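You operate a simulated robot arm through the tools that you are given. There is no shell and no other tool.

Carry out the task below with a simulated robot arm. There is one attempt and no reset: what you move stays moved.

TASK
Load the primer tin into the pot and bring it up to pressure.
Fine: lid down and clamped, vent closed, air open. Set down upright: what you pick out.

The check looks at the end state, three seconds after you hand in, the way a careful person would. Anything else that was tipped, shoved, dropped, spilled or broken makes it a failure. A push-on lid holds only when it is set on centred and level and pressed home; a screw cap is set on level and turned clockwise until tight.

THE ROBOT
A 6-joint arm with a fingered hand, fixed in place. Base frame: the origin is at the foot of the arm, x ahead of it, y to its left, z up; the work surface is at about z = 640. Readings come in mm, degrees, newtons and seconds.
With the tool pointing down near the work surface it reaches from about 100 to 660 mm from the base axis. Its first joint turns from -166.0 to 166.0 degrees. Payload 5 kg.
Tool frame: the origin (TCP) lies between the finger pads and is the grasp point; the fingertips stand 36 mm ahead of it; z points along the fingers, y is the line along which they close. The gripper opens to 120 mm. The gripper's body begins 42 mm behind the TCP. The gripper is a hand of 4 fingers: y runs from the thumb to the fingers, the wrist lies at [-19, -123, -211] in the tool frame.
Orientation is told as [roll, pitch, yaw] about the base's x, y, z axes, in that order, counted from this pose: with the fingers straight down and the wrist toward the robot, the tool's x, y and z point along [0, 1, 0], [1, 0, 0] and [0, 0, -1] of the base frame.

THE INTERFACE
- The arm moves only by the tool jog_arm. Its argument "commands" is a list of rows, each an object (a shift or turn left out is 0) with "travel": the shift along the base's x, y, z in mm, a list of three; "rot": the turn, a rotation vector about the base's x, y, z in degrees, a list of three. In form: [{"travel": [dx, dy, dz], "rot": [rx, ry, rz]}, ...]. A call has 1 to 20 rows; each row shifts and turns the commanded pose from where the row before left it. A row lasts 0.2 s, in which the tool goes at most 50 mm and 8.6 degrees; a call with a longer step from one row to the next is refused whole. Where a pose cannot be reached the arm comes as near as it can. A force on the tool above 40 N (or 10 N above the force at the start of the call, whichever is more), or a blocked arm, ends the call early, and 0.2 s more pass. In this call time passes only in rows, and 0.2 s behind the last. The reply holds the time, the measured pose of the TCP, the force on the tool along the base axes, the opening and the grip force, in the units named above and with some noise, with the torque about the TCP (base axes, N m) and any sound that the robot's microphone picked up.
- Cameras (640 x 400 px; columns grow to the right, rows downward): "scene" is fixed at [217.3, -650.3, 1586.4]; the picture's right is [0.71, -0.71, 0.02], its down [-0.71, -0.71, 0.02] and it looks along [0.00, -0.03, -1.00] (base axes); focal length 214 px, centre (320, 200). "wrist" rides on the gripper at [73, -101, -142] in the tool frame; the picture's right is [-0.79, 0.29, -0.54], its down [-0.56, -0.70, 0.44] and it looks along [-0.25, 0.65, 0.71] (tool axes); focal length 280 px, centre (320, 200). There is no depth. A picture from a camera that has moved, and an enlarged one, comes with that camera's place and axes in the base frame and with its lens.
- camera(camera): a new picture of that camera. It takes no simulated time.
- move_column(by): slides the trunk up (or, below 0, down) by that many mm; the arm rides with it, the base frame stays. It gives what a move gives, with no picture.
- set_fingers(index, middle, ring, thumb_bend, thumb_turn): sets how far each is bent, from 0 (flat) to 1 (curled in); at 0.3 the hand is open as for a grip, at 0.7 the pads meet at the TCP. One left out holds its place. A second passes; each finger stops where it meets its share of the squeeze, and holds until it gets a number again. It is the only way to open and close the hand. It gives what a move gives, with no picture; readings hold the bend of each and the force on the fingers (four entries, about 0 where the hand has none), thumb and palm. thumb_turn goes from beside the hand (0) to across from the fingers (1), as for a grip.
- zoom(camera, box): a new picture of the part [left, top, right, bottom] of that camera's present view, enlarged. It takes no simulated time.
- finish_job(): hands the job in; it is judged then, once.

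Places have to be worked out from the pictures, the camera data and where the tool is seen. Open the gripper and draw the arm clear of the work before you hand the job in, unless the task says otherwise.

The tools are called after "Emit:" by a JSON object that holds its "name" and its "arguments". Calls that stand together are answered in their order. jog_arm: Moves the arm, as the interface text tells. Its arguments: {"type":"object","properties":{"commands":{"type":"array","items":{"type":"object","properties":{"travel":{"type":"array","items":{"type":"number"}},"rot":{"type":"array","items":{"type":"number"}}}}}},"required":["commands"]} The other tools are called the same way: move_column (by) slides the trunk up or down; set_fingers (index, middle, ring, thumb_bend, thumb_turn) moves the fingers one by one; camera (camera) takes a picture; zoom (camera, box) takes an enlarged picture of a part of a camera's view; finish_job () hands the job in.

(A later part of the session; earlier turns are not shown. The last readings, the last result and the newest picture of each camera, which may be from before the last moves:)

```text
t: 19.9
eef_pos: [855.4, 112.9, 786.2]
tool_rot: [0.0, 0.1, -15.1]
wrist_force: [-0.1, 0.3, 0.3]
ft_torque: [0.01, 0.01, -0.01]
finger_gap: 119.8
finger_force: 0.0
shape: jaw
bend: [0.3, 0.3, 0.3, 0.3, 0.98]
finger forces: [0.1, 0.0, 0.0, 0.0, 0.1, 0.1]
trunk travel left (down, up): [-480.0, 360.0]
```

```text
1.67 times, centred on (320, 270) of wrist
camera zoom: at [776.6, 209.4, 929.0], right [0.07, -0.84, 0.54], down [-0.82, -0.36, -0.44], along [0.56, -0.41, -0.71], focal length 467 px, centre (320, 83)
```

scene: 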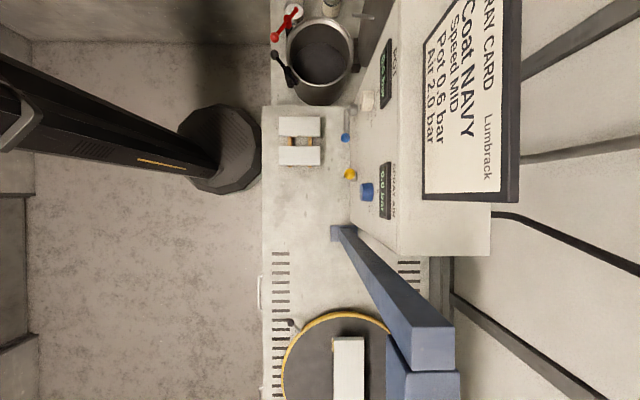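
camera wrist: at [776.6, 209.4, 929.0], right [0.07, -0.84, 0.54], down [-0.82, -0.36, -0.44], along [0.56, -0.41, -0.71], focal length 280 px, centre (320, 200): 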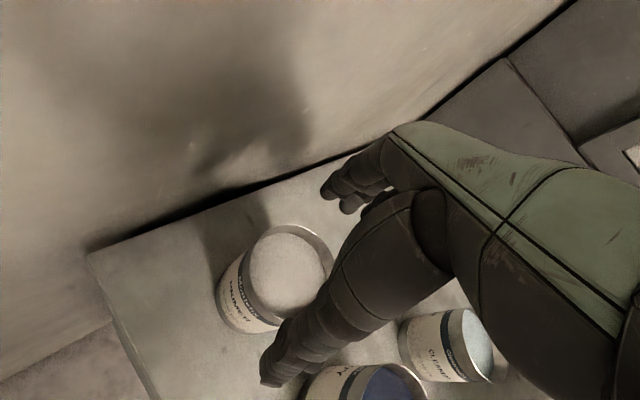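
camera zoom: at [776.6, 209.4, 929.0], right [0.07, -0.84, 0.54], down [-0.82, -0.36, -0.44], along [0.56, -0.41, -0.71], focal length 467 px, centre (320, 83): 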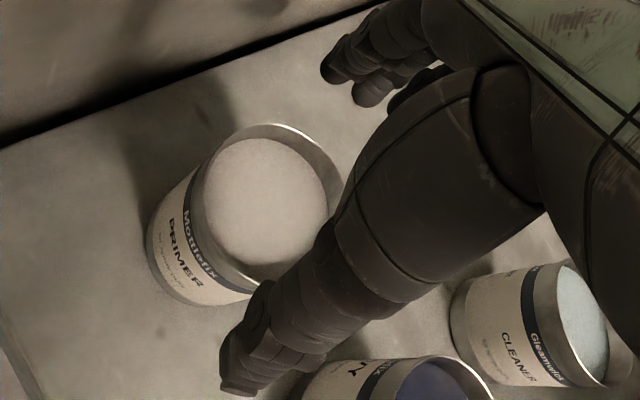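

The prediction matches the picture (tin under the open hand, about 18 mm clearance on each side). I lower the final 80 mm so the pads sit on the upper half of the tin.

Emit:
{"name": "move_column", "arguments": {"by": -50}}

Emit:
{"name": "camera", "arguments": {"camera": "wrist"}}

Emit:
{"name": "move_column", "arguments": {"by": -30}}

Emit:
{"name": "camera", "arguments": {"camera": "wrist"}}

```text
t: 20.8
eef_pos: [853.6, 113.3, 736.6]
tool_rot: [0.0, 0.0, -15.0]
wrist_force: [-0.2, -0.6, 0.2]
ft_torque: [-0.03, 0.02, 0.0]
finger_gap: 119.8
finger_force: 0.1
shape: jaw
bend: [0.3, 0.3, 0.3, 0.3, 0.98]
finger forces: [0.0, 0.0, 0.0, 0.1, 0.0, 0.0]
trunk travel left (down, up): [-430.0, 410.0]
```

```text
taken
camera wrist: at [776.5, 209.4, 879.0], right [0.07, -0.84, 0.54], down [-0.82, -0.36, -0.44], along [0.56, -0.41, -0.71], focal length 280 px, centre (320, 200)
```

wrist: 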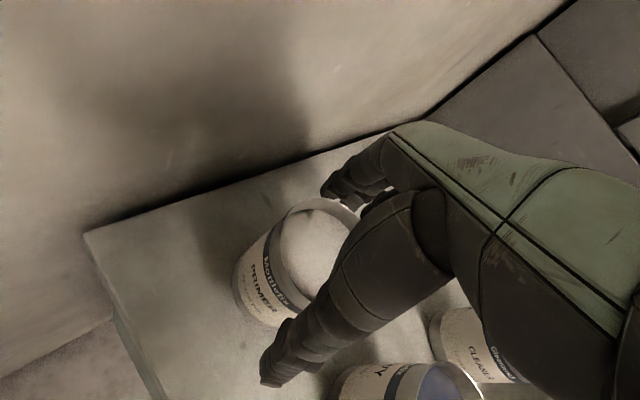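

```text
t: 21.5
eef_pos: [854.1, 113.8, 705.7]
tool_rot: [0.1, 0.0, -15.2]
wrist_force: [-0.6, -0.1, -0.4]
ft_torque: [-0.04, 0.01, 0.04]
finger_gap: 120.0
finger_force: 0.0
shape: jaw
bend: [0.3, 0.3, 0.3, 0.3, 0.98]
finger forces: [0.2, 0.1, 0.1, 0.0, 0.2, 0.0]
trunk travel left (down, up): [-400.0, 440.0]
```

```text
taken
camera wrist: at [776.5, 209.4, 848.9], right [0.07, -0.84, 0.54], down [-0.82, -0.36, -0.44], along [0.56, -0.41, -0.71], focal length 280 px, centre (320, 200)
```

wrist: 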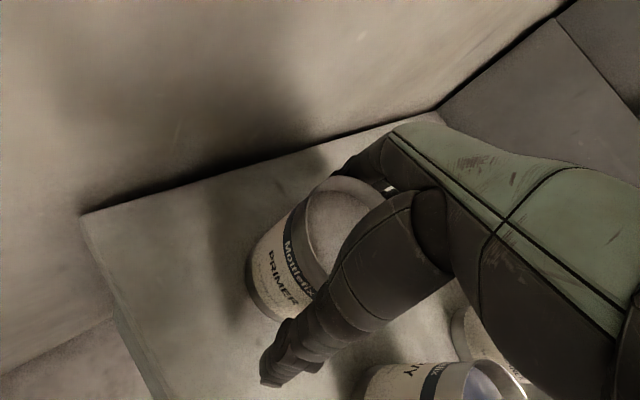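

The tin stands between thumb and fingers with no contact. I close gradually, first to 0.40.

Emit:
{"name": "set_fingers", "arguments": {"index": 0.4, "middle": 0.4, "ring": 0.4, "thumb_bend": 0.4}}

Emit:
{"name": "camera", "arguments": {"camera": "wrist"}}

```text
t: 22.5
eef_pos: [854.9, 113.9, 706.2]
tool_rot: [0.0, 0.0, -15.0]
wrist_force: [1.0, 0.1, 0.6]
ft_torque: [-0.02, 0.05, 0.04]
finger_gap: 99.4
finger_force: 4.7
shape: fingers
bend: [0.38, 0.4, 0.4, 0.39, 0.98]
finger forces: [4.7, 0.0, 0.0, 0.0, 4.0, 0.0]
trunk travel left (down, up): [-400.0, 440.0]
```

```text
taken
camera wrist: at [776.6, 209.4, 849.1], right [0.07, -0.84, 0.54], down [-0.82, -0.36, -0.44], along [0.57, -0.41, -0.71], focal length 280 px, centre (320, 200)
```

wrist: 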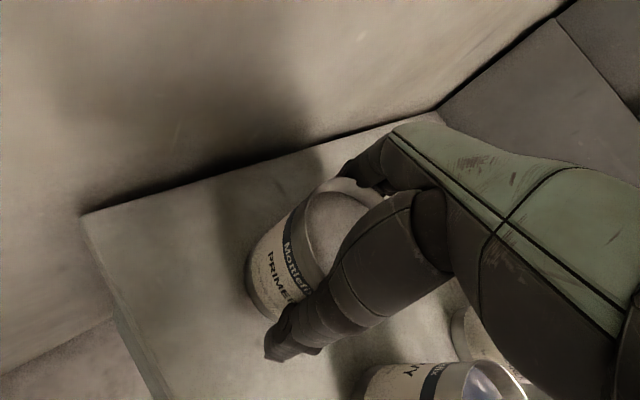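

Index and thumb have touched first; I continue to close the others onto the tin gently.

Emit:
{"name": "set_fingers", "arguments": {"index": 0.46, "middle": 0.46, "ring": 0.46, "thumb_bend": 0.46}}

Emit:
{"name": "camera", "arguments": {"camera": "wrist"}}

```text
t: 23.5
eef_pos: [854.2, 112.7, 705.8]
tool_rot: [0.0, 0.0, -15.1]
wrist_force: [1.5, -0.1, 1.9]
ft_torque: [0.02, 0.04, -0.02]
finger_gap: 89.7
finger_force: 12.1
shape: fingers
bend: [0.4, 0.46, 0.46, 0.45, 0.97]
finger forces: [11.8, 0.1, 0.0, 0.0, 11.6, 0.0]
trunk travel left (down, up): [-400.0, 440.0]
```

```text
taken
camera wrist: at [776.5, 209.4, 849.1], right [0.07, -0.84, 0.54], down [-0.82, -0.36, -0.44], along [0.57, -0.41, -0.71], focal length 280 px, centre (320, 200)
```

wrist: 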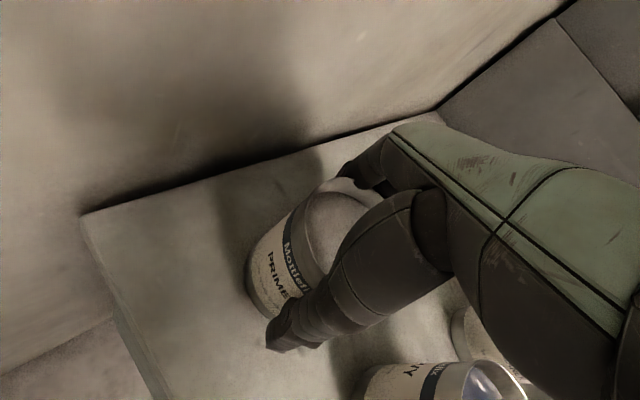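

Only index and thumb carry force, so the TCP line lies on the index finger and the other fingers are off to tool -x. I open, shift the hand 12 mm along tool +x so index and middle straddle the tin's centre, and close again.

Emit:
{"name": "set_fingers", "arguments": {"index": 0.3, "middle": 0.3, "ring": 0.3, "thumb_bend": 0.3}}

Emit:
{"name": "jog_arm", "arguments": {"commands": [{"travel": [3.1, 11.6, 0]}]}}

Emit:
{"name": "set_fingers", "arguments": {"index": 0.4, "middle": 0.4, "ring": 0.4, "thumb_bend": 0.4}}

Emit:
{"name": "camera", "arguments": {"camera": "wrist"}}

```text
t: 24.5
eef_pos: [854.3, 114.6, 706.4]
tool_rot: [0.1, 0.0, -15.1]
wrist_force: [0.1, 0.0, -0.8]
ft_torque: [0.03, 0.01, -0.01]
finger_gap: 123.2
finger_force: 0.1
shape: fingers
bend: [0.3, 0.3, 0.3, 0.3, 0.97]
finger forces: [0.0, 0.1, 0.1, 0.0, 0.1, 0.0]
trunk travel left (down, up): [-400.0, 440.0]
```

```text
t: 24.9
eef_pos: [858.1, 125.9, 704.6]
tool_rot: [0.0, 0.1, -15.1]
wrist_force: [-0.3, 0.4, 0.6]
ft_torque: [0.01, 0.0, 0.03]
finger_gap: 123.0
finger_force: 0.1
shape: fingers
bend: [0.3, 0.3, 0.3, 0.3, 0.97]
finger forces: [0.1, 0.0, 0.0, 0.0, 0.0, 0.0]
trunk travel left (down, up): [-400.0, 440.0]
```

```text
t: 25.9
eef_pos: [856.9, 125.4, 705.6]
tool_rot: [0.1, -0.1, -15.0]
wrist_force: [-1.0, -0.2, 0.4]
ft_torque: [0.01, -0.02, -0.01]
finger_gap: 95.2
finger_force: 0.0
shape: fingers
bend: [0.4, 0.4, 0.4, 0.4, 0.97]
finger forces: [0.1, 0.0, 0.1, 0.0, 0.7, 0.0]
trunk travel left (down, up): [-400.0, 440.0]
```

```text
taken
camera wrist: at [779.9, 221.4, 848.5], right [0.07, -0.84, 0.54], down [-0.82, -0.36, -0.44], along [0.56, -0.41, -0.71], focal length 280 px, centre (320, 200)
```

wrist: 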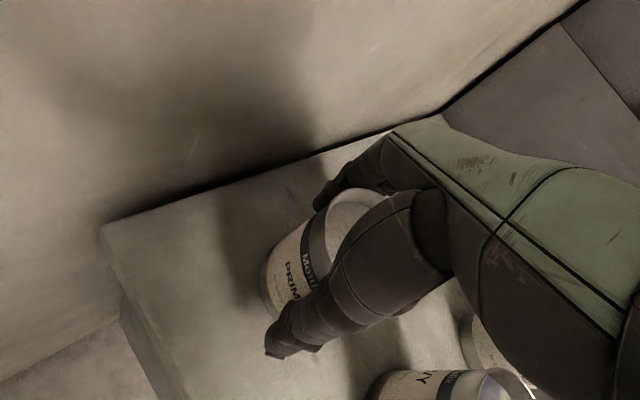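

The thumb just touches. I close all to 0.47 and read the distribution of force.

Emit:
{"name": "set_fingers", "arguments": {"index": 0.47, "middle": 0.47, "ring": 0.47, "thumb_bend": 0.45}}

Emit:
{"name": "camera", "arguments": {"camera": "wrist"}}

```text
t: 26.9
eef_pos: [857.7, 126.1, 706.2]
tool_rot: [0.0, -0.1, -15.1]
wrist_force: [-1.5, 1.2, 0.7]
ft_torque: [-0.01, -0.06, -0.02]
finger_gap: 78.2
finger_force: 1.3
shape: fingers
bend: [0.47, 0.47, 0.47, 0.44, 0.97]
finger forces: [0.0, 0.5, 0.1, 0.1, 1.7, 0.1]
trunk travel left (down, up): [-400.0, 440.0]
```

```text
taken
camera wrist: at [779.9, 221.6, 848.5], right [0.07, -0.84, 0.54], down [-0.82, -0.36, -0.44], along [0.56, -0.41, -0.71], focal length 280 px, centre (320, 200)
```

wrist: 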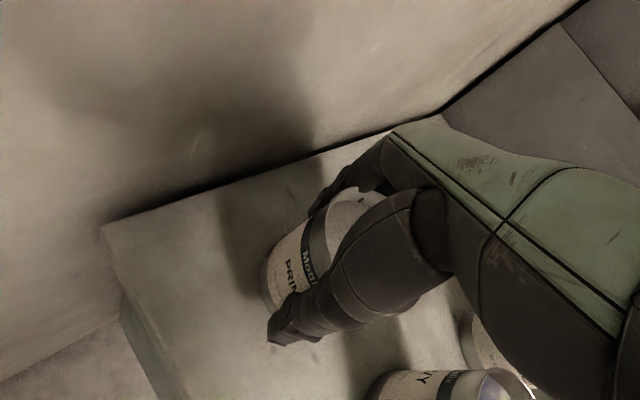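

Index now shows no force and middle very little, so I need a close look at how the fingers sit relative to the tin.

Emit:
{"name": "zoom", "arguments": {"camera": "wrist", "box": [240, 140, 400, 380]}}

Emit:
{"name": "zoom", "arguments": {"camera": "wrist", "box": [280, 140, 440, 240]}}

```text
1.67 times, centred on (320, 260) of wrist
camera zoom: at [779.9, 221.6, 848.5], right [0.07, -0.84, 0.54], down [-0.82, -0.36, -0.44], along [0.56, -0.41, -0.71], focal length 467 px, centre (320, 100)
```

zoom: 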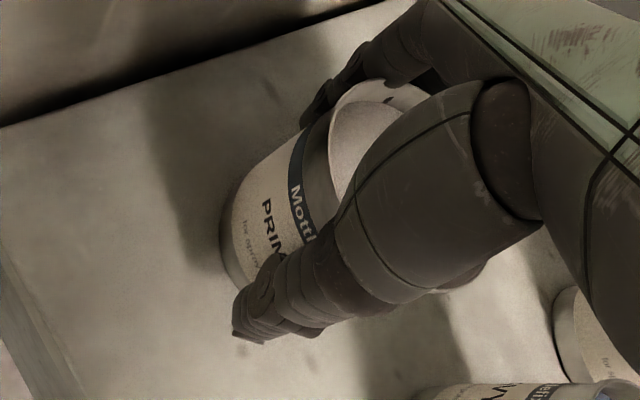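

```text
4.00 times, centred on (360, 190) of wrist
camera zoom: at [779.9, 221.6, 848.5], right [0.07, -0.84, 0.54], down [-0.82, -0.36, -0.44], along [0.56, -0.41, -0.71], focal length 1122 px, centre (160, 240)
```

zoom: 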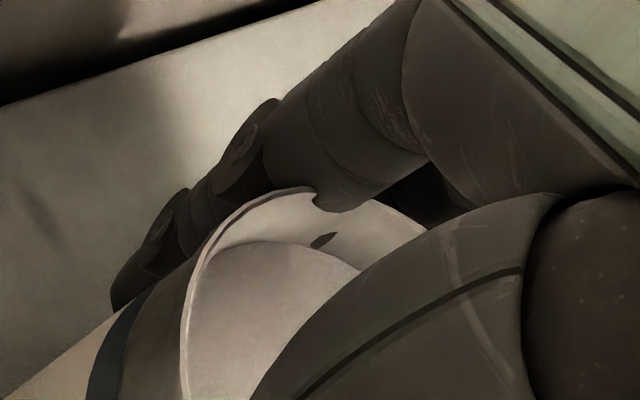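

Contact is just beginning on the middle finger. I keep closing in a small step and watch the forces.

Emit:
{"name": "set_fingers", "arguments": {"index": 0.51, "middle": 0.51, "ring": 0.51, "thumb_bend": 0.47}}

Emit:
{"name": "camera", "arguments": {"camera": "wrist"}}

Emit:
{"name": "zoom", "arguments": {"camera": "wrist", "box": [240, 140, 440, 380]}}

```text
t: 27.9
eef_pos: [857.5, 125.7, 705.8]
tool_rot: [0.0, 0.0, -15.1]
wrist_force: [0.9, -0.6, 0.9]
ft_torque: [-0.12, -0.23, 0.05]
finger_gap: 70.4
finger_force: 4.4
shape: fingers
bend: [0.5, 0.48, 0.51, 0.46, 0.97]
finger forces: [1.2, 3.7, 0.4, 0.1, 3.4, 0.1]
trunk travel left (down, up): [-400.0, 440.0]
```

```text
taken
camera wrist: at [780.1, 221.4, 848.6], right [0.07, -0.84, 0.54], down [-0.82, -0.36, -0.44], along [0.56, -0.41, -0.71], focal length 280 px, centre (320, 200)
```

wrist: 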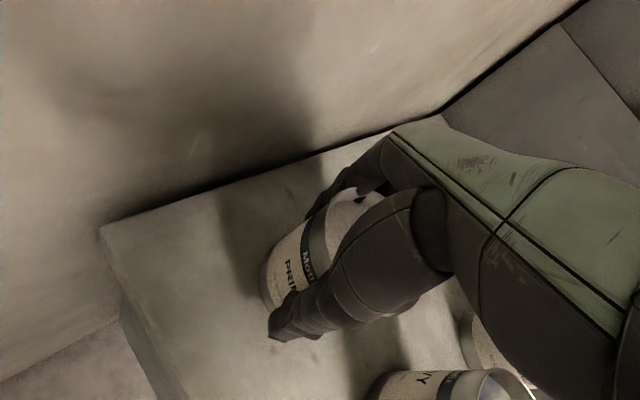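

```text
1.67 times, centred on (340, 260) of wrist
camera zoom: at [780.1, 221.4, 848.6], right [0.07, -0.84, 0.54], down [-0.82, -0.36, -0.44], along [0.56, -0.41, -0.71], focal length 467 px, centre (287, 100)
```

zoom: 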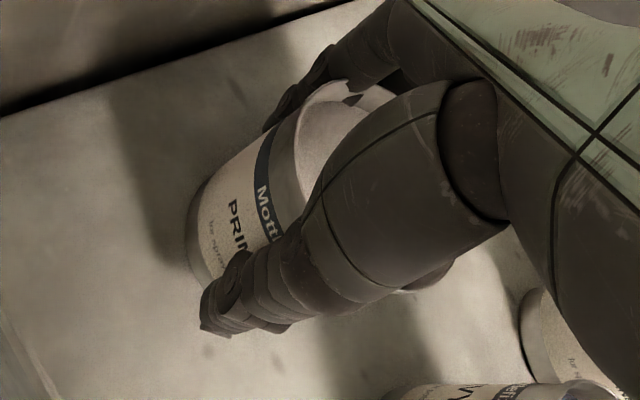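

Now all fingers are in contact with the middle finger on the centre line. I squeeze more firmly, in a balanced way, for the lift.

Emit:
{"name": "set_fingers", "arguments": {"index": 0.56, "middle": 0.54, "ring": 0.56, "thumb_bend": 0.53}}

Emit:
{"name": "camera", "arguments": {"camera": "wrist"}}

```text
t: 28.9
eef_pos: [857.6, 126.5, 705.5]
tool_rot: [0.0, 0.0, -15.1]
wrist_force: [3.4, 0.3, 3.4]
ft_torque: [-0.19, -0.32, 0.1]
finger_gap: 64.8
finger_force: 12.8
shape: fingers
bend: [0.52, 0.5, 0.53, 0.5, 0.97]
finger forces: [3.9, 5.7, 3.6, 0.0, 12.1, 0.0]
trunk travel left (down, up): [-400.0, 440.0]
```

```text
taken
camera wrist: at [780.0, 221.3, 848.8], right [0.07, -0.84, 0.54], down [-0.82, -0.36, -0.44], along [0.57, -0.41, -0.71], focal length 280 px, centre (320, 200)
```

wrist: 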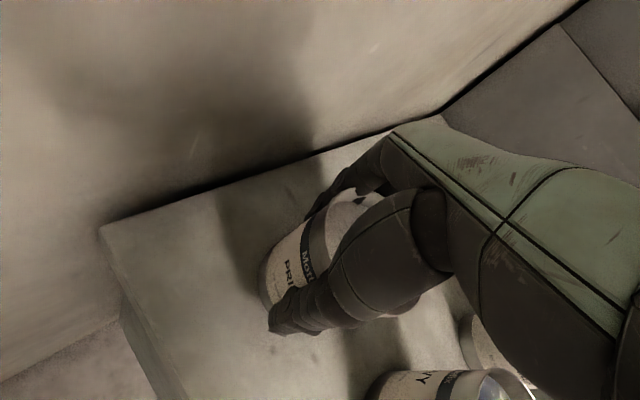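

The grip is balanced (fingers 13 N, thumb 12 N). I lift slightly and check that the tin comes along upright.

Emit:
{"name": "jog_arm", "arguments": {"commands": [{"travel": [0, 0, 6]}, {"travel": [0, 0, 8]}, {"travel": [0, 0, 8]}, {"travel": [0, 0, 8]}]}}

Emit:
{"name": "camera", "arguments": {"camera": "wrist"}}

Emit:
{"name": "zoom", "arguments": {"camera": "wrist", "box": [220, 140, 440, 380]}}

```text
t: 29.9
eef_pos: [857.6, 124.6, 735.8]
tool_rot: [0.1, 0.0, -15.2]
wrist_force: [0.0, 0.8, -5.2]
ft_torque: [0.01, 0.0, -0.02]
finger_gap: 64.1
finger_force: 10.3
shape: fingers
bend: [0.53, 0.5, 0.54, 0.5, 0.97]
finger forces: [3.3, 4.6, 2.4, 0.1, 10.9, 0.0]
trunk travel left (down, up): [-400.0, 440.0]
```

```text
taken
camera wrist: at [779.2, 221.2, 879.1], right [0.07, -0.84, 0.54], down [-0.82, -0.36, -0.44], along [0.56, -0.41, -0.71], focal length 280 px, centre (320, 200)
```

wrist: 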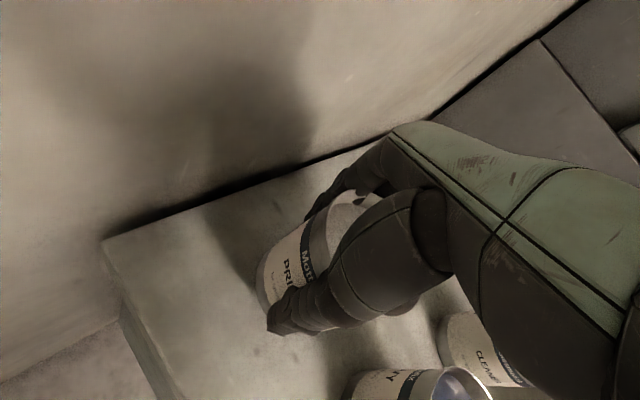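

```text
1.67 times, centred on (330, 260) of wrist
camera zoom: at [779.2, 221.2, 879.1], right [0.07, -0.84, 0.54], down [-0.82, -0.36, -0.44], along [0.56, -0.41, -0.71], focal length 467 px, centre (303, 100)
```

zoom: 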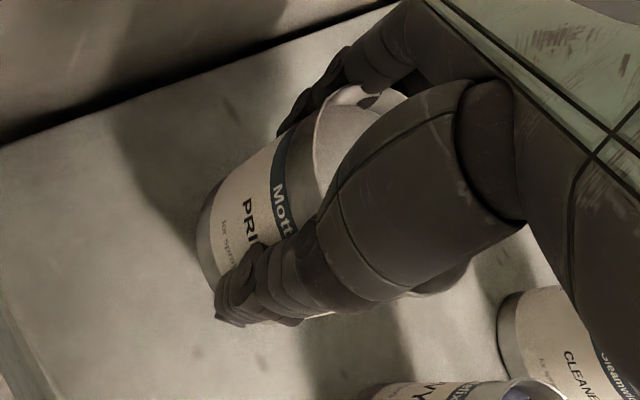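

The tin is lifted upright (about 5 N weight). I add a little squeeze as a margin, then raise the trunk well clear of the neighbours.

Emit:
{"name": "set_fingers", "arguments": {"index": 0.59, "middle": 0.57, "ring": 0.6, "thumb_bend": 0.57}}

Emit:
{"name": "move_column", "arguments": {"by": 150}}

Emit:
{"name": "camera", "arguments": {"camera": "wrist"}}

```text
t: 30.9
eef_pos: [856.4, 125.8, 736.0]
tool_rot: [-0.1, 0.0, -15.1]
wrist_force: [-0.5, 0.5, -4.2]
ft_torque: [0.05, 0.0, -0.01]
finger_gap: 62.8
finger_force: 14.9
shape: fingers
bend: [0.54, 0.52, 0.56, 0.5, 0.96]
finger forces: [4.7, 5.7, 4.7, 0.1, 15.8, 0.0]
trunk travel left (down, up): [-400.0, 440.0]
```

```text
t: 32.7
eef_pos: [857.4, 125.5, 884.9]
tool_rot: [0.0, 0.2, -15.1]
wrist_force: [-0.4, -0.5, -4.5]
ft_torque: [0.04, -0.02, 0.03]
finger_gap: 62.8
finger_force: 15.7
shape: fingers
bend: [0.54, 0.52, 0.56, 0.5, 0.96]
finger forces: [4.7, 5.7, 4.8, 0.1, 15.5, 0.1]
trunk travel left (down, up): [-550.0, 290.0]
```

```text
taken
camera wrist: at [779.6, 221.3, 1028.5], right [0.07, -0.84, 0.54], down [-0.82, -0.36, -0.44], along [0.56, -0.41, -0.71], focal length 280 px, centre (320, 200)
```

wrist: 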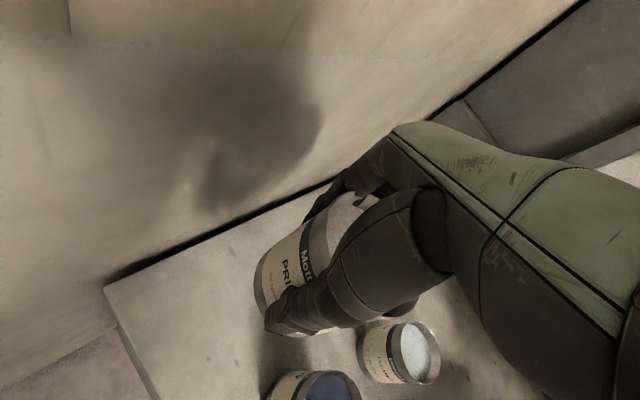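

The tin hangs securely with its bottom about 66 mm below the TCP. I raise the trunk another 120 mm to clear the clamps, then carry the tin slowly to a point just in front of the pot centre, yawing so the hand stays clear of the lid's rod.

Emit:
{"name": "move_column", "arguments": {"by": 120}}

Emit:
{"name": "jog_arm", "arguments": {"commands": [{"travel": [-14.8, -20.2, 0], "rot": [0, 0, 1.25]}, {"travel": [-14.8, -20.2, 0], "rot": [0, 0, 1.25]}, {"travel": [-14.8, -20.2, 0], "rot": [0, 0, 1.25]}, {"travel": [-14.8, -20.2, 0], "rot": [0, 0, 1.25]}, {"travel": [-14.8, -20.2, 0], "rot": [0, 0, 1.25]}, {"travel": [-14.8, -20.2, 0], "rot": [0, 0, 1.25]}, {"travel": [-14.8, -20.2, 0], "rot": [0, 0, 1.25]}, {"travel": [-14.8, -20.2, 0], "rot": [0, 0, 1.25]}, {"travel": [-14.8, -20.2, 0], "rot": [0, 0, 1.25]}, {"travel": [-14.8, -20.2, 0], "rot": [0, 0, 1.25]}, {"travel": [-14.8, -20.2, 0], "rot": [0, 0, 1.25]}, {"travel": [-14.8, -20.2, 0], "rot": [0, 0, 1.25]}, {"travel": [-14.8, -20.2, 0], "rot": [0, 0, 1.25]}, {"travel": [-14.8, -20.2, 0], "rot": [0, 0, 1.25]}, {"travel": [-14.8, -20.2, 0], "rot": [0, 0, 1.25]}, {"travel": [-14.8, -20.2, 0], "rot": [0, 0, 1.25]}, {"travel": [-14.8, -20.2, 0], "rot": [0, 0, 1.25]}, {"travel": [-14.8, -20.2, 0], "rot": [0, 0, 1.25]}, {"travel": [-14.8, -20.2, 0], "rot": [0, 0, 1.25]}, {"travel": [-14.8, -20.2, 0], "rot": [0, 0, 1.25]}]}}

Emit:
{"name": "camera", "arguments": {"camera": "wrist"}}

Emit:
{"name": "camera", "arguments": {"camera": "scene"}}

```text
t: 34.2
eef_pos: [857.0, 125.6, 1003.8]
tool_rot: [0.1, 0.1, -15.1]
wrist_force: [0.0, -0.4, -4.4]
ft_torque: [0.01, -0.01, 0.01]
finger_gap: 62.7
finger_force: 15.5
shape: fingers
bend: [0.54, 0.52, 0.56, 0.5, 0.96]
finger forces: [4.6, 5.7, 4.9, 0.0, 15.5, 0.0]
trunk travel left (down, up): [-670.0, 170.0]
```

```text
t: 38.4
eef_pos: [560.8, -279.9, 1006.5]
tool_rot: [0.0, 0.1, 9.8]
wrist_force: [-0.2, -0.1, -4.3]
ft_torque: [0.07, -0.05, -0.01]
finger_gap: 62.6
finger_force: 15.1
shape: fingers
bend: [0.54, 0.52, 0.56, 0.5, 0.96]
finger forces: [4.8, 5.7, 4.5, 0.0, 14.8, 0.0]
trunk travel left (down, up): [-670.0, 170.0]
```

```text
taken
camera wrist: at [449.8, -227.0, 1150.2], right [0.42, -0.73, 0.54], down [-0.59, -0.67, -0.44], along [0.69, -0.14, -0.71], focal length 280 px, centre (320, 200)
```

wrist: 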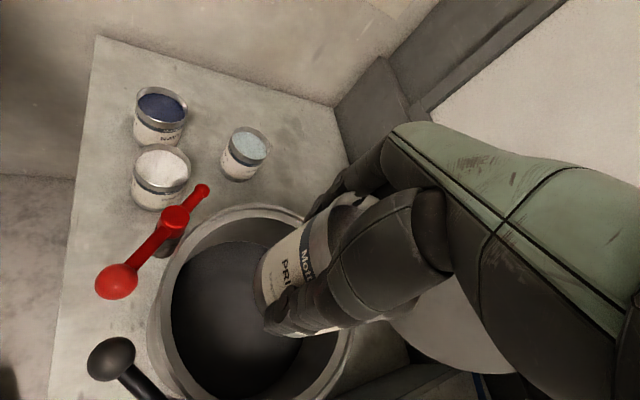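

```text
taken
```

scene: 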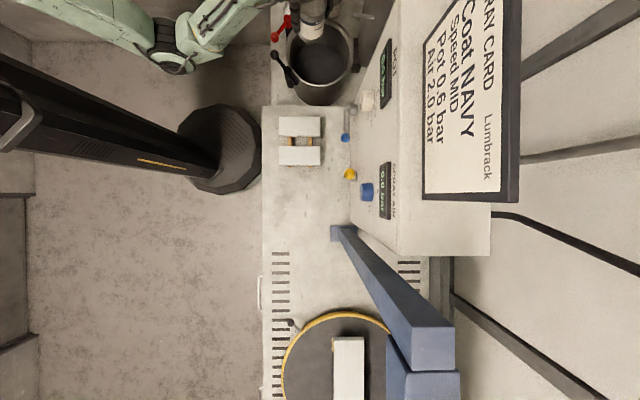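

The tin is above the pot. I zoom both views to verify alignment with the rim before lowering.

Emit:
{"name": "zoom", "arguments": {"camera": "scene", "box": [260, 0, 400, 110]}}

Emit:
{"name": "zoom", "arguments": {"camera": "wrist", "box": [60, 160, 400, 400]}}

```text
3.64 times, centred on (330, 55) of scene
camera zoom: at [217.3, -650.3, 1586.4], right [0.71, -0.71, 0.02], down [-0.71, -0.71, 0.02], along [0.0, -0.03, -1.0], focal length 780 px, centre (284, 727)
```

zoom: 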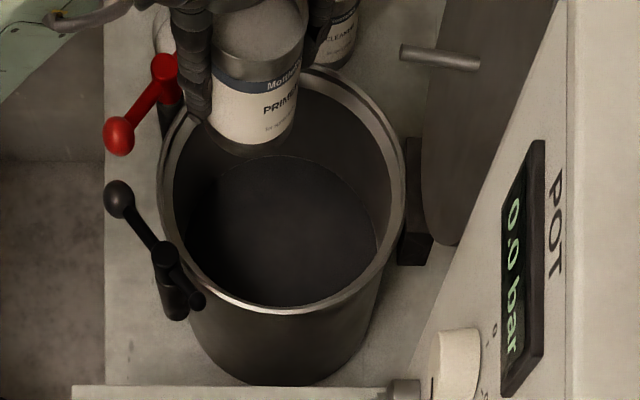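

```text
1.67 times, centred on (230, 280) of wrist
camera zoom: at [449.8, -227.0, 1150.2], right [0.42, -0.73, 0.54], down [-0.59, -0.67, -0.44], along [0.69, -0.14, -0.71], focal length 467 px, centre (470, 67)
```

zoom: 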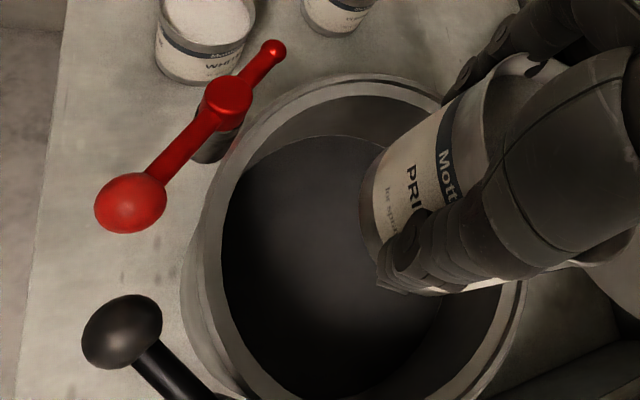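

The tin is over the pot opening, slightly forward of centre as planned. I lower the trunk 95 mm (tin bottom stays above the rim), then shift back over the pot centre and check.

Emit:
{"name": "move_column", "arguments": {"by": -95}}

Emit:
{"name": "jog_arm", "arguments": {"commands": [{"travel": [7, -5.2, 0]}, {"travel": [7, -5.2, 0]}, {"travel": [7, -5.2, 0]}]}}

Emit:
{"name": "camera", "arguments": {"camera": "wrist"}}

Emit:
{"name": "zoom", "arguments": {"camera": "scene", "box": [260, 0, 400, 110]}}

```text
t: 39.7
eef_pos: [560.8, -279.6, 912.5]
tool_rot: [0.0, 0.0, 9.8]
wrist_force: [-0.3, -0.2, -4.9]
ft_torque: [0.05, -0.03, 0.01]
finger_gap: 62.5
finger_force: 15.1
shape: fingers
bend: [0.54, 0.52, 0.56, 0.5, 0.96]
finger forces: [4.8, 5.5, 4.6, 0.0, 14.8, 0.0]
trunk travel left (down, up): [-575.0, 265.0]
```

```text
t: 40.5
eef_pos: [581.6, -294.3, 911.4]
tool_rot: [0.0, 0.0, 9.9]
wrist_force: [0.5, -0.4, -5.1]
ft_torque: [0.03, 0.03, -0.01]
finger_gap: 62.6
finger_force: 15.1
shape: fingers
bend: [0.54, 0.52, 0.56, 0.5, 0.96]
finger forces: [4.7, 5.6, 4.5, 0.0, 14.7, 0.0]
trunk travel left (down, up): [-575.0, 265.0]
```

```text
taken
camera wrist: at [471.5, -240.9, 1054.7], right [0.42, -0.73, 0.54], down [-0.59, -0.67, -0.44], along [0.69, -0.14, -0.71], focal length 280 px, centre (320, 200)
```

wrist: 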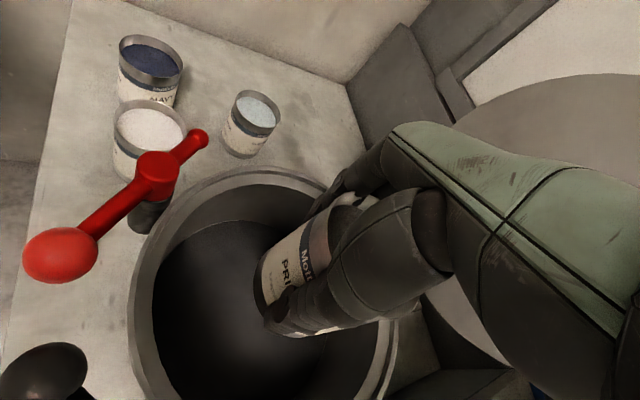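

```text
3.64 times, centred on (330, 55) of scene
camera zoom: at [217.3, -650.3, 1586.4], right [0.71, -0.71, 0.02], down [-0.71, -0.71, 0.02], along [0.0, -0.03, -1.0], focal length 780 px, centre (284, 727)
```

zoom: 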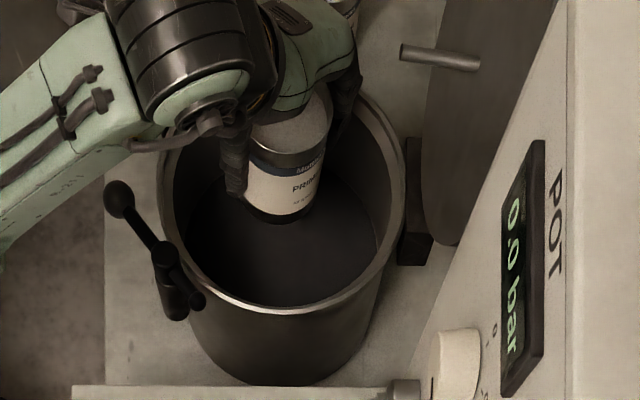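

The tin now sits centred over the pot opening in both views. I lower in steps, checking force and pictures.

Emit:
{"name": "move_column", "arguments": {"by": -70}}

Emit:
{"name": "zoom", "arguments": {"camera": "scene", "box": [240, 0, 400, 110]}}

Emit:
{"name": "camera", "arguments": {"camera": "wrist"}}

```text
t: 41.5
eef_pos: [581.8, -294.6, 842.6]
tool_rot: [0.0, 0.0, 9.8]
wrist_force: [-1.1, -0.9, -3.9]
ft_torque: [0.05, 0.01, 0.0]
finger_gap: 62.4
finger_force: 15.4
shape: fingers
bend: [0.54, 0.52, 0.56, 0.5, 0.96]
finger forces: [4.7, 5.6, 4.6, 0.0, 14.7, 0.0]
trunk travel left (down, up): [-505.0, 335.0]
```

```text
3.64 times, centred on (320, 55) of scene
camera zoom: at [217.3, -650.3, 1586.4], right [0.71, -0.71, 0.02], down [-0.71, -0.71, 0.02], along [0.0, -0.03, -1.0], focal length 780 px, centre (320, 727)
```

zoom: 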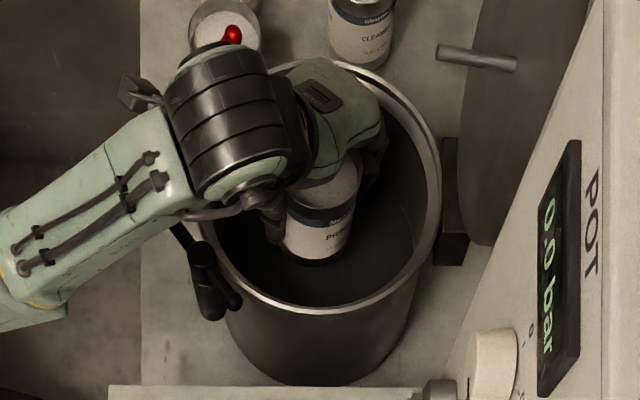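

```text
taken
camera wrist: at [470.9, -240.7, 985.2], right [0.42, -0.73, 0.54], down [-0.59, -0.67, -0.44], along [0.69, -0.14, -0.71], focal length 280 px, centre (320, 200)
```

wrist: 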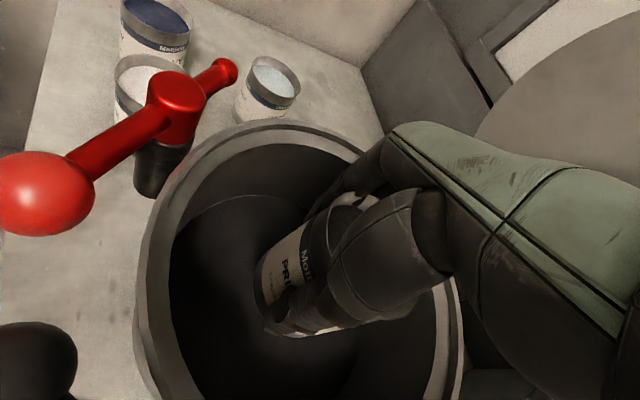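

Still clear of everything. I lower another 35 mm by trunk, then go down by small jogs until the floor contact shows in the force.

Emit:
{"name": "move_column", "arguments": {"by": -33}}

Emit:
{"name": "jog_arm", "arguments": {"commands": [{"travel": [0, 0, -3]}, {"travel": [0, 0, -3]}, {"travel": [0, 0, -3]}]}}

Emit:
{"name": "camera", "arguments": {"camera": "wrist"}}

Emit:
{"name": "zoom", "arguments": {"camera": "scene", "box": [240, 0, 400, 110]}}

```text
t: 42.3
eef_pos: [580.4, -294.7, 809.2]
tool_rot: [0.0, 0.0, 9.9]
wrist_force: [-0.3, 0.4, -4.8]
ft_torque: [0.07, 0.0, -0.01]
finger_gap: 62.8
finger_force: 14.5
shape: fingers
bend: [0.54, 0.52, 0.56, 0.5, 0.96]
finger forces: [4.7, 5.6, 4.5, 0.1, 14.7, 0.0]
trunk travel left (down, up): [-472.0, 368.0]
```

```text
t: 43.1
eef_pos: [581.6, -293.7, 801.7]
tool_rot: [-0.1, -0.1, 9.8]
wrist_force: [-0.4, 1.7, 3.2]
ft_torque: [-0.07, -0.19, 0.02]
finger_gap: 62.6
finger_force: 15.7
shape: fingers
bend: [0.54, 0.52, 0.56, 0.5, 0.96]
finger forces: [4.8, 5.6, 4.9, 0.1, 16.2, 0.0]
trunk travel left (down, up): [-472.0, 368.0]
```

```text
taken
camera wrist: at [470.3, -240.0, 943.8], right [0.42, -0.73, 0.54], down [-0.59, -0.67, -0.44], along [0.69, -0.14, -0.71], focal length 280 px, centre (320, 200)
```

wrist: 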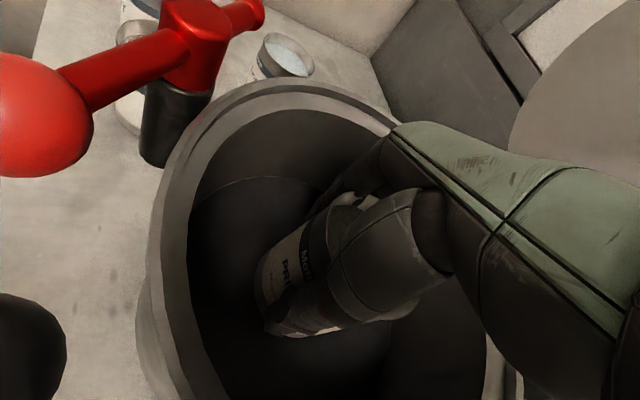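

```text
3.64 times, centred on (320, 55) of scene
camera zoom: at [217.3, -650.3, 1586.4], right [0.71, -0.71, 0.02], down [-0.71, -0.71, 0.02], along [0.0, -0.03, -1.0], focal length 780 px, centre (320, 727)
```

zoom: 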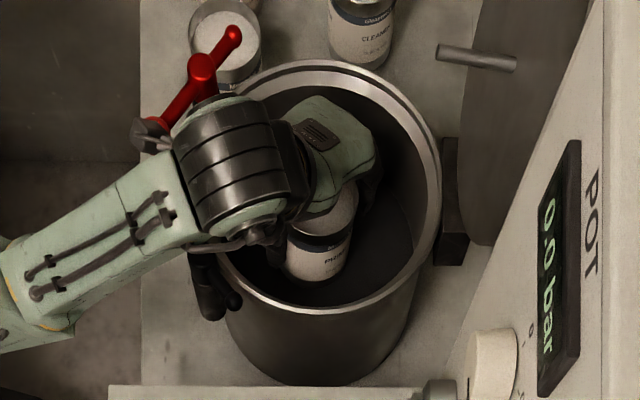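

The force went from -4.8 N to +3 N at TCP z≈801, so the tin stands on the pot floor. I open the fingers gently.

Emit:
{"name": "set_fingers", "arguments": {"index": 0.5, "middle": 0.48, "ring": 0.5, "thumb_bend": 0.46}}

Emit:
{"name": "set_fingers", "arguments": {"index": 0.4, "middle": 0.38, "ring": 0.4, "thumb_bend": 0.38}}

Emit:
{"name": "camera", "arguments": {"camera": "wrist"}}

Emit:
{"name": "zoom", "arguments": {"camera": "scene", "box": [240, 0, 400, 110]}}

```text
t: 44.1
eef_pos: [581.5, -295.2, 800.2]
tool_rot: [0.1, 0.0, 9.9]
wrist_force: [-1.0, -0.5, 1.0]
ft_torque: [-0.01, -0.09, -0.06]
finger_gap: 71.1
finger_force: 1.7
shape: fingers
bend: [0.5, 0.48, 0.5, 0.46, 0.97]
finger forces: [0.1, 0.6, 0.0, 0.1, 2.2, 0.0]
trunk travel left (down, up): [-472.0, 368.0]
```

```text
t: 45.1
eef_pos: [581.3, -292.9, 799.8]
tool_rot: [0.0, 0.0, 9.9]
wrist_force: [0.2, -0.7, -0.5]
ft_torque: [-0.01, 0.02, -0.01]
finger_gap: 96.7
finger_force: 0.1
shape: fingers
bend: [0.4, 0.38, 0.4, 0.38, 0.97]
finger forces: [0.0, 0.1, 0.1, 0.1, 0.0, 0.0]
trunk travel left (down, up): [-472.0, 368.0]
```

```text
taken
camera wrist: at [470.6, -240.3, 942.8], right [0.42, -0.73, 0.54], down [-0.59, -0.67, -0.44], along [0.69, -0.14, -0.71], focal length 280 px, centre (320, 200)
```

wrist: 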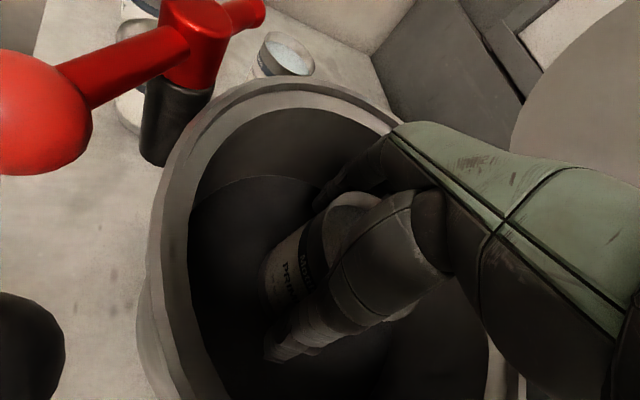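

```text
3.64 times, centred on (320, 55) of scene
camera zoom: at [217.3, -650.3, 1586.4], right [0.71, -0.71, 0.02], down [-0.71, -0.71, 0.02], along [0.0, -0.03, -1.0], focal length 780 px, centre (320, 727)
```

zoom: 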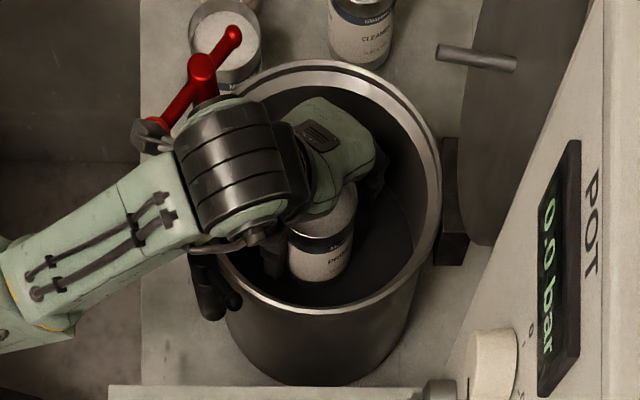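

The tin stays upright and the fingers carry no load. I open a little more and raise straight out of the pot.

Emit:
{"name": "set_fingers", "arguments": {"index": 0.34, "middle": 0.34, "ring": 0.34, "thumb_bend": 0.33}}

Emit:
{"name": "jog_arm", "arguments": {"commands": [{"travel": [0, 0, 8]}, {"travel": [0, 0, 12]}, {"travel": [0, 0, 15]}]}}

Emit:
{"name": "camera", "arguments": {"camera": "wrist"}}

Emit:
{"name": "zoom", "arguments": {"camera": "scene", "box": [240, 0, 400, 110]}}

```text
t: 46.1
eef_pos: [581.6, -293.1, 799.4]
tool_rot: [0.0, 0.1, 9.9]
wrist_force: [0.3, 0.5, -0.6]
ft_torque: [-0.02, 0.01, 0.01]
finger_gap: 113.1
finger_force: 0.1
shape: fingers
bend: [0.34, 0.34, 0.34, 0.33, 0.97]
finger forces: [0.0, 0.1, 0.0, 0.0, 0.0, 0.0]
trunk travel left (down, up): [-472.0, 368.0]
```

```text
t: 46.9
eef_pos: [580.7, -293.9, 834.8]
tool_rot: [0.0, 0.0, 10.0]
wrist_force: [-0.7, -0.5, -0.7]
ft_torque: [0.02, 0.02, -0.01]
finger_gap: 113.1
finger_force: 0.0
shape: fingers
bend: [0.34, 0.34, 0.34, 0.33, 0.97]
finger forces: [0.0, 0.1, 0.0, 0.0, 0.1, 0.0]
trunk travel left (down, up): [-472.0, 368.0]
```

```text
taken
camera wrist: at [470.3, -241.1, 977.7], right [0.42, -0.73, 0.54], down [-0.59, -0.67, -0.44], along [0.69, -0.14, -0.71], focal length 280 px, centre (320, 200)
```

wrist: 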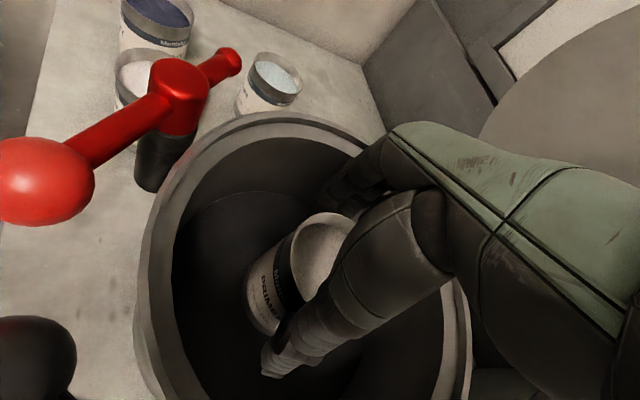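

```text
3.64 times, centred on (320, 55) of scene
camera zoom: at [217.3, -650.3, 1586.4], right [0.71, -0.71, 0.02], down [-0.71, -0.71, 0.02], along [0.0, -0.03, -1.0], focal length 780 px, centre (320, 727)
```

zoom: 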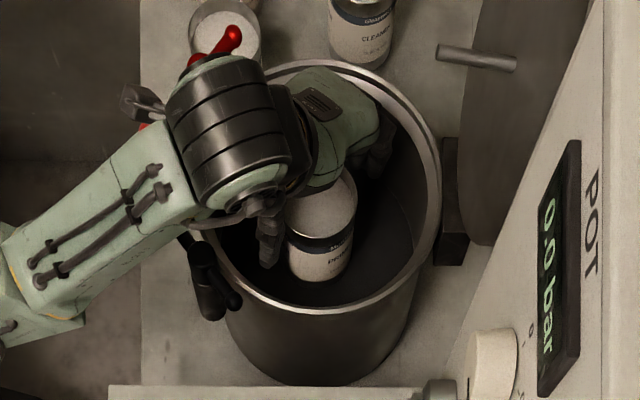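

The tin stays in place, upright. I continue up, shift forward away from the lid rod, then rise above everything.

Emit:
{"name": "move_column", "arguments": {"by": 65}}

Emit:
{"name": "jog_arm", "arguments": {"commands": [{"travel": [-10, 10, 0]}, {"travel": [-10, 10, 0]}, {"travel": [-10, 10, 0]}]}}

Emit:
{"name": "move_column", "arguments": {"by": 170}}

Emit:
{"name": "camera", "arguments": {"camera": "wrist"}}

Emit:
{"name": "camera", "arguments": {"camera": "scene"}}

```text
t: 48.0
eef_pos: [580.7, -294.5, 898.5]
tool_rot: [0.0, 0.1, 10.0]
wrist_force: [-0.1, 0.4, 0.2]
ft_torque: [0.0, 0.0, -0.03]
finger_gap: 112.6
finger_force: 0.1
shape: fingers
bend: [0.34, 0.34, 0.34, 0.33, 0.97]
finger forces: [0.1, 0.0, 0.0, 0.1, 0.1, 0.0]
trunk travel left (down, up): [-537.0, 303.0]
```

```text
t: 48.8
eef_pos: [549.7, -263.3, 899.5]
tool_rot: [-0.2, -0.1, 9.8]
wrist_force: [0.1, -0.3, 0.4]
ft_torque: [0.03, -0.03, -0.01]
finger_gap: 112.9
finger_force: 0.0
shape: fingers
bend: [0.34, 0.34, 0.34, 0.33, 0.97]
finger forces: [0.1, 0.0, 0.0, 0.0, 0.0, 0.0]
trunk travel left (down, up): [-537.0, 303.0]
```

```text
t: 50.7
eef_pos: [549.7, -265.0, 1069.1]
tool_rot: [0.0, 0.0, 9.9]
wrist_force: [0.0, 0.3, 0.2]
ft_torque: [-0.01, 0.0, 0.03]
finger_gap: 112.9
finger_force: 0.1
shape: fingers
bend: [0.34, 0.34, 0.34, 0.33, 0.97]
finger forces: [0.0, 0.1, 0.0, 0.1, 0.0, 0.0]
trunk travel left (down, up): [-707.0, 133.0]
```

```text
taken
camera wrist: at [438.9, -210.8, 1212.2], right [0.42, -0.73, 0.54], down [-0.59, -0.67, -0.44], along [0.69, -0.14, -0.71], focal length 280 px, centre (320, 200)
```

wrist: 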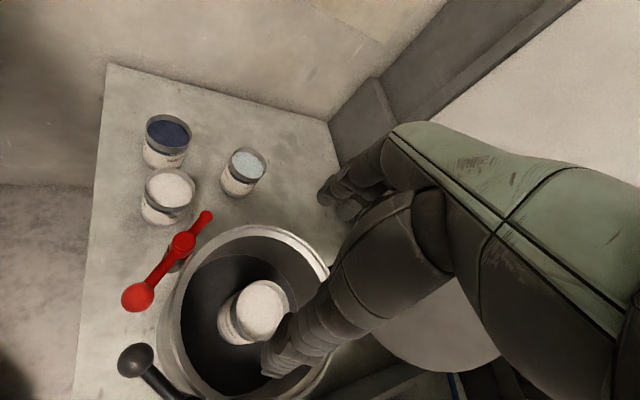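

```text
taken
```

scene: 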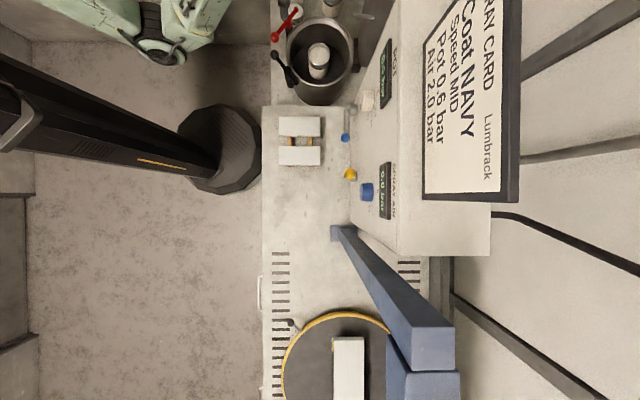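

The primer tin stands upright in the pot. I zoom to measure its centring, since the lid's rod will come down near the pot axis.

Emit:
{"name": "zoom", "arguments": {"camera": "scene", "box": [260, 0, 400, 110]}}

Emit:
{"name": "zoom", "arguments": {"camera": "wrist", "box": [110, 200, 350, 400]}}

```text
3.64 times, centred on (330, 55) of scene
camera zoom: at [217.3, -650.3, 1586.4], right [0.71, -0.71, 0.02], down [-0.71, -0.71, 0.02], along [0.0, -0.03, -1.0], focal length 780 px, centre (284, 727)
```

zoom: 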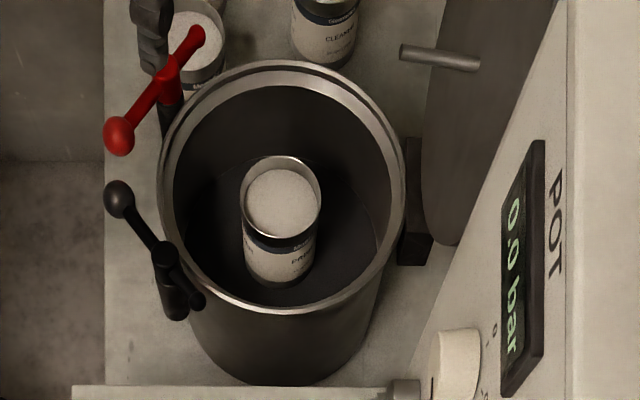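

```text
2.00 times, centred on (230, 300) of wrist
camera zoom: at [438.9, -210.8, 1212.2], right [0.42, -0.73, 0.54], down [-0.59, -0.67, -0.44], along [0.69, -0.14, -0.71], focal length 561 px, centre (500, 0)
```

zoom: 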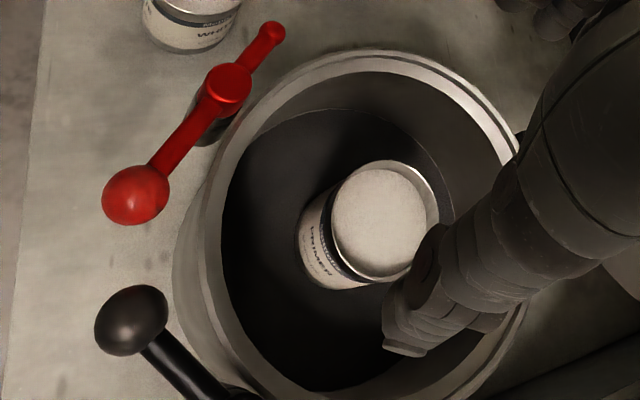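

The tin top is centred within about 5 mm of the pot axis. Next is the lid: its top edge should be near r≈800 (behind the pot), z≈1099. I raise the trunk, open the hand, yaw to -45 so thumb and fingers straddle the lid plate, and move above its top edge.

Emit:
{"name": "move_column", "arguments": {"by": 105}}

Emit:
{"name": "set_fingers", "arguments": {"index": 0.3, "middle": 0.3, "ring": 0.3, "thumb_bend": 0.3}}

Emit:
{"name": "jog_arm", "arguments": {"commands": [{"travel": [0, 0, 0], "rot": [0, 0, -7.8]}, {"travel": [0, 0, 0], "rot": [0, 0, -7.8]}, {"travel": [0, 0, 0], "rot": [0, 0, -7.8]}, {"travel": [15, -15, 0], "rot": [0, 0, -7.8]}, {"travel": [15, -15, 0], "rot": [0, 0, -7.8]}, {"travel": [15, -15, 0], "rot": [0, 0, -7.8]}, {"travel": [15, -15, 0], "rot": [0, 0, -7.8]}]}}

Emit:
{"name": "camera", "arguments": {"camera": "wrist"}}

Emit:
{"name": "camera", "arguments": {"camera": "scene"}}

```text
t: 52.1
eef_pos: [550.4, -265.1, 1174.5]
tool_rot: [0.1, 0.1, 9.9]
wrist_force: [-0.1, 0.0, 0.3]
ft_torque: [0.0, 0.01, -0.03]
finger_gap: 113.1
finger_force: 0.0
shape: fingers
bend: [0.34, 0.34, 0.34, 0.33, 0.97]
finger forces: [0.0, 0.0, 0.1, 0.0, 0.0, 0.0]
trunk travel left (down, up): [-812.0, 28.0]
```

```text
t: 53.1
eef_pos: [550.2, -263.9, 1174.6]
tool_rot: [0.0, -0.1, 9.9]
wrist_force: [0.6, -0.3, 0.8]
ft_torque: [0.0, 0.0, 0.01]
finger_gap: 123.2
finger_force: 0.1
shape: fingers
bend: [0.3, 0.3, 0.3, 0.3, 0.97]
finger forces: [0.0, 0.1, 0.1, 0.1, 0.1, 0.0]
trunk travel left (down, up): [-812.0, 28.0]
```

```text
t: 54.7
eef_pos: [610.2, -325.6, 1173.8]
tool_rot: [-0.1, -0.1, -44.8]
wrist_force: [1.1, -0.3, 0.5]
ft_torque: [0.05, -0.02, -0.01]
finger_gap: 123.3
finger_force: 0.0
shape: fingers
bend: [0.3, 0.3, 0.3, 0.3, 0.97]
finger forces: [0.0, 0.0, 0.1, 0.0, 0.0, 0.0]
trunk travel left (down, up): [-812.0, 28.0]
```

```text
taken
camera wrist: at [591.3, -202.5, 1316.5], right [-0.35, -0.76, 0.54], down [-0.89, 0.1, -0.44], along [0.28, -0.64, -0.71], focal length 280 px, centre (320, 200)
```

wrist: 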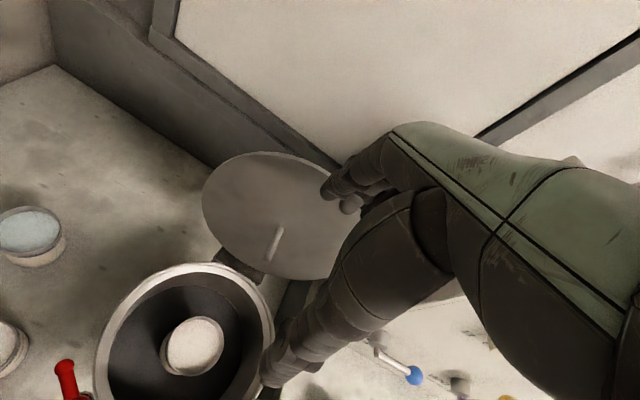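

```text
taken
```

scene: 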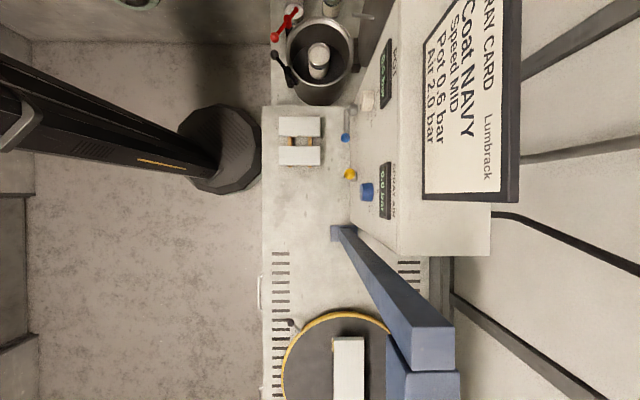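

The lid is well visible from above. I zoom on it to check its top edge and thickness against my estimate.

Emit:
{"name": "zoom", "arguments": {"camera": "wrist", "box": [190, 130, 390, 300]}}

```text
2.35 times, centred on (290, 215) of wrist
camera zoom: at [591.3, -202.5, 1316.5], right [-0.35, -0.76, 0.54], down [-0.89, 0.1, -0.44], along [0.28, -0.64, -0.71], focal length 660 px, centre (391, 165)
```

zoom: 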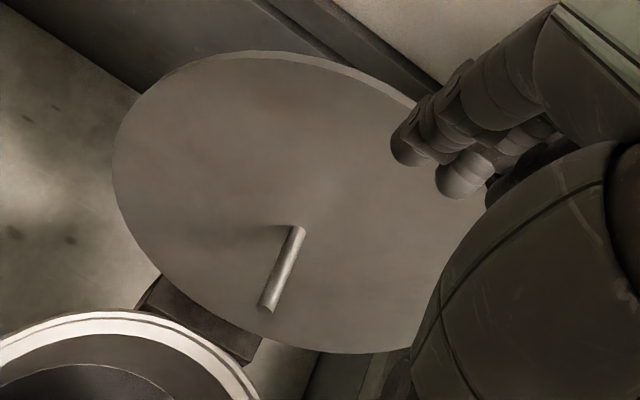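

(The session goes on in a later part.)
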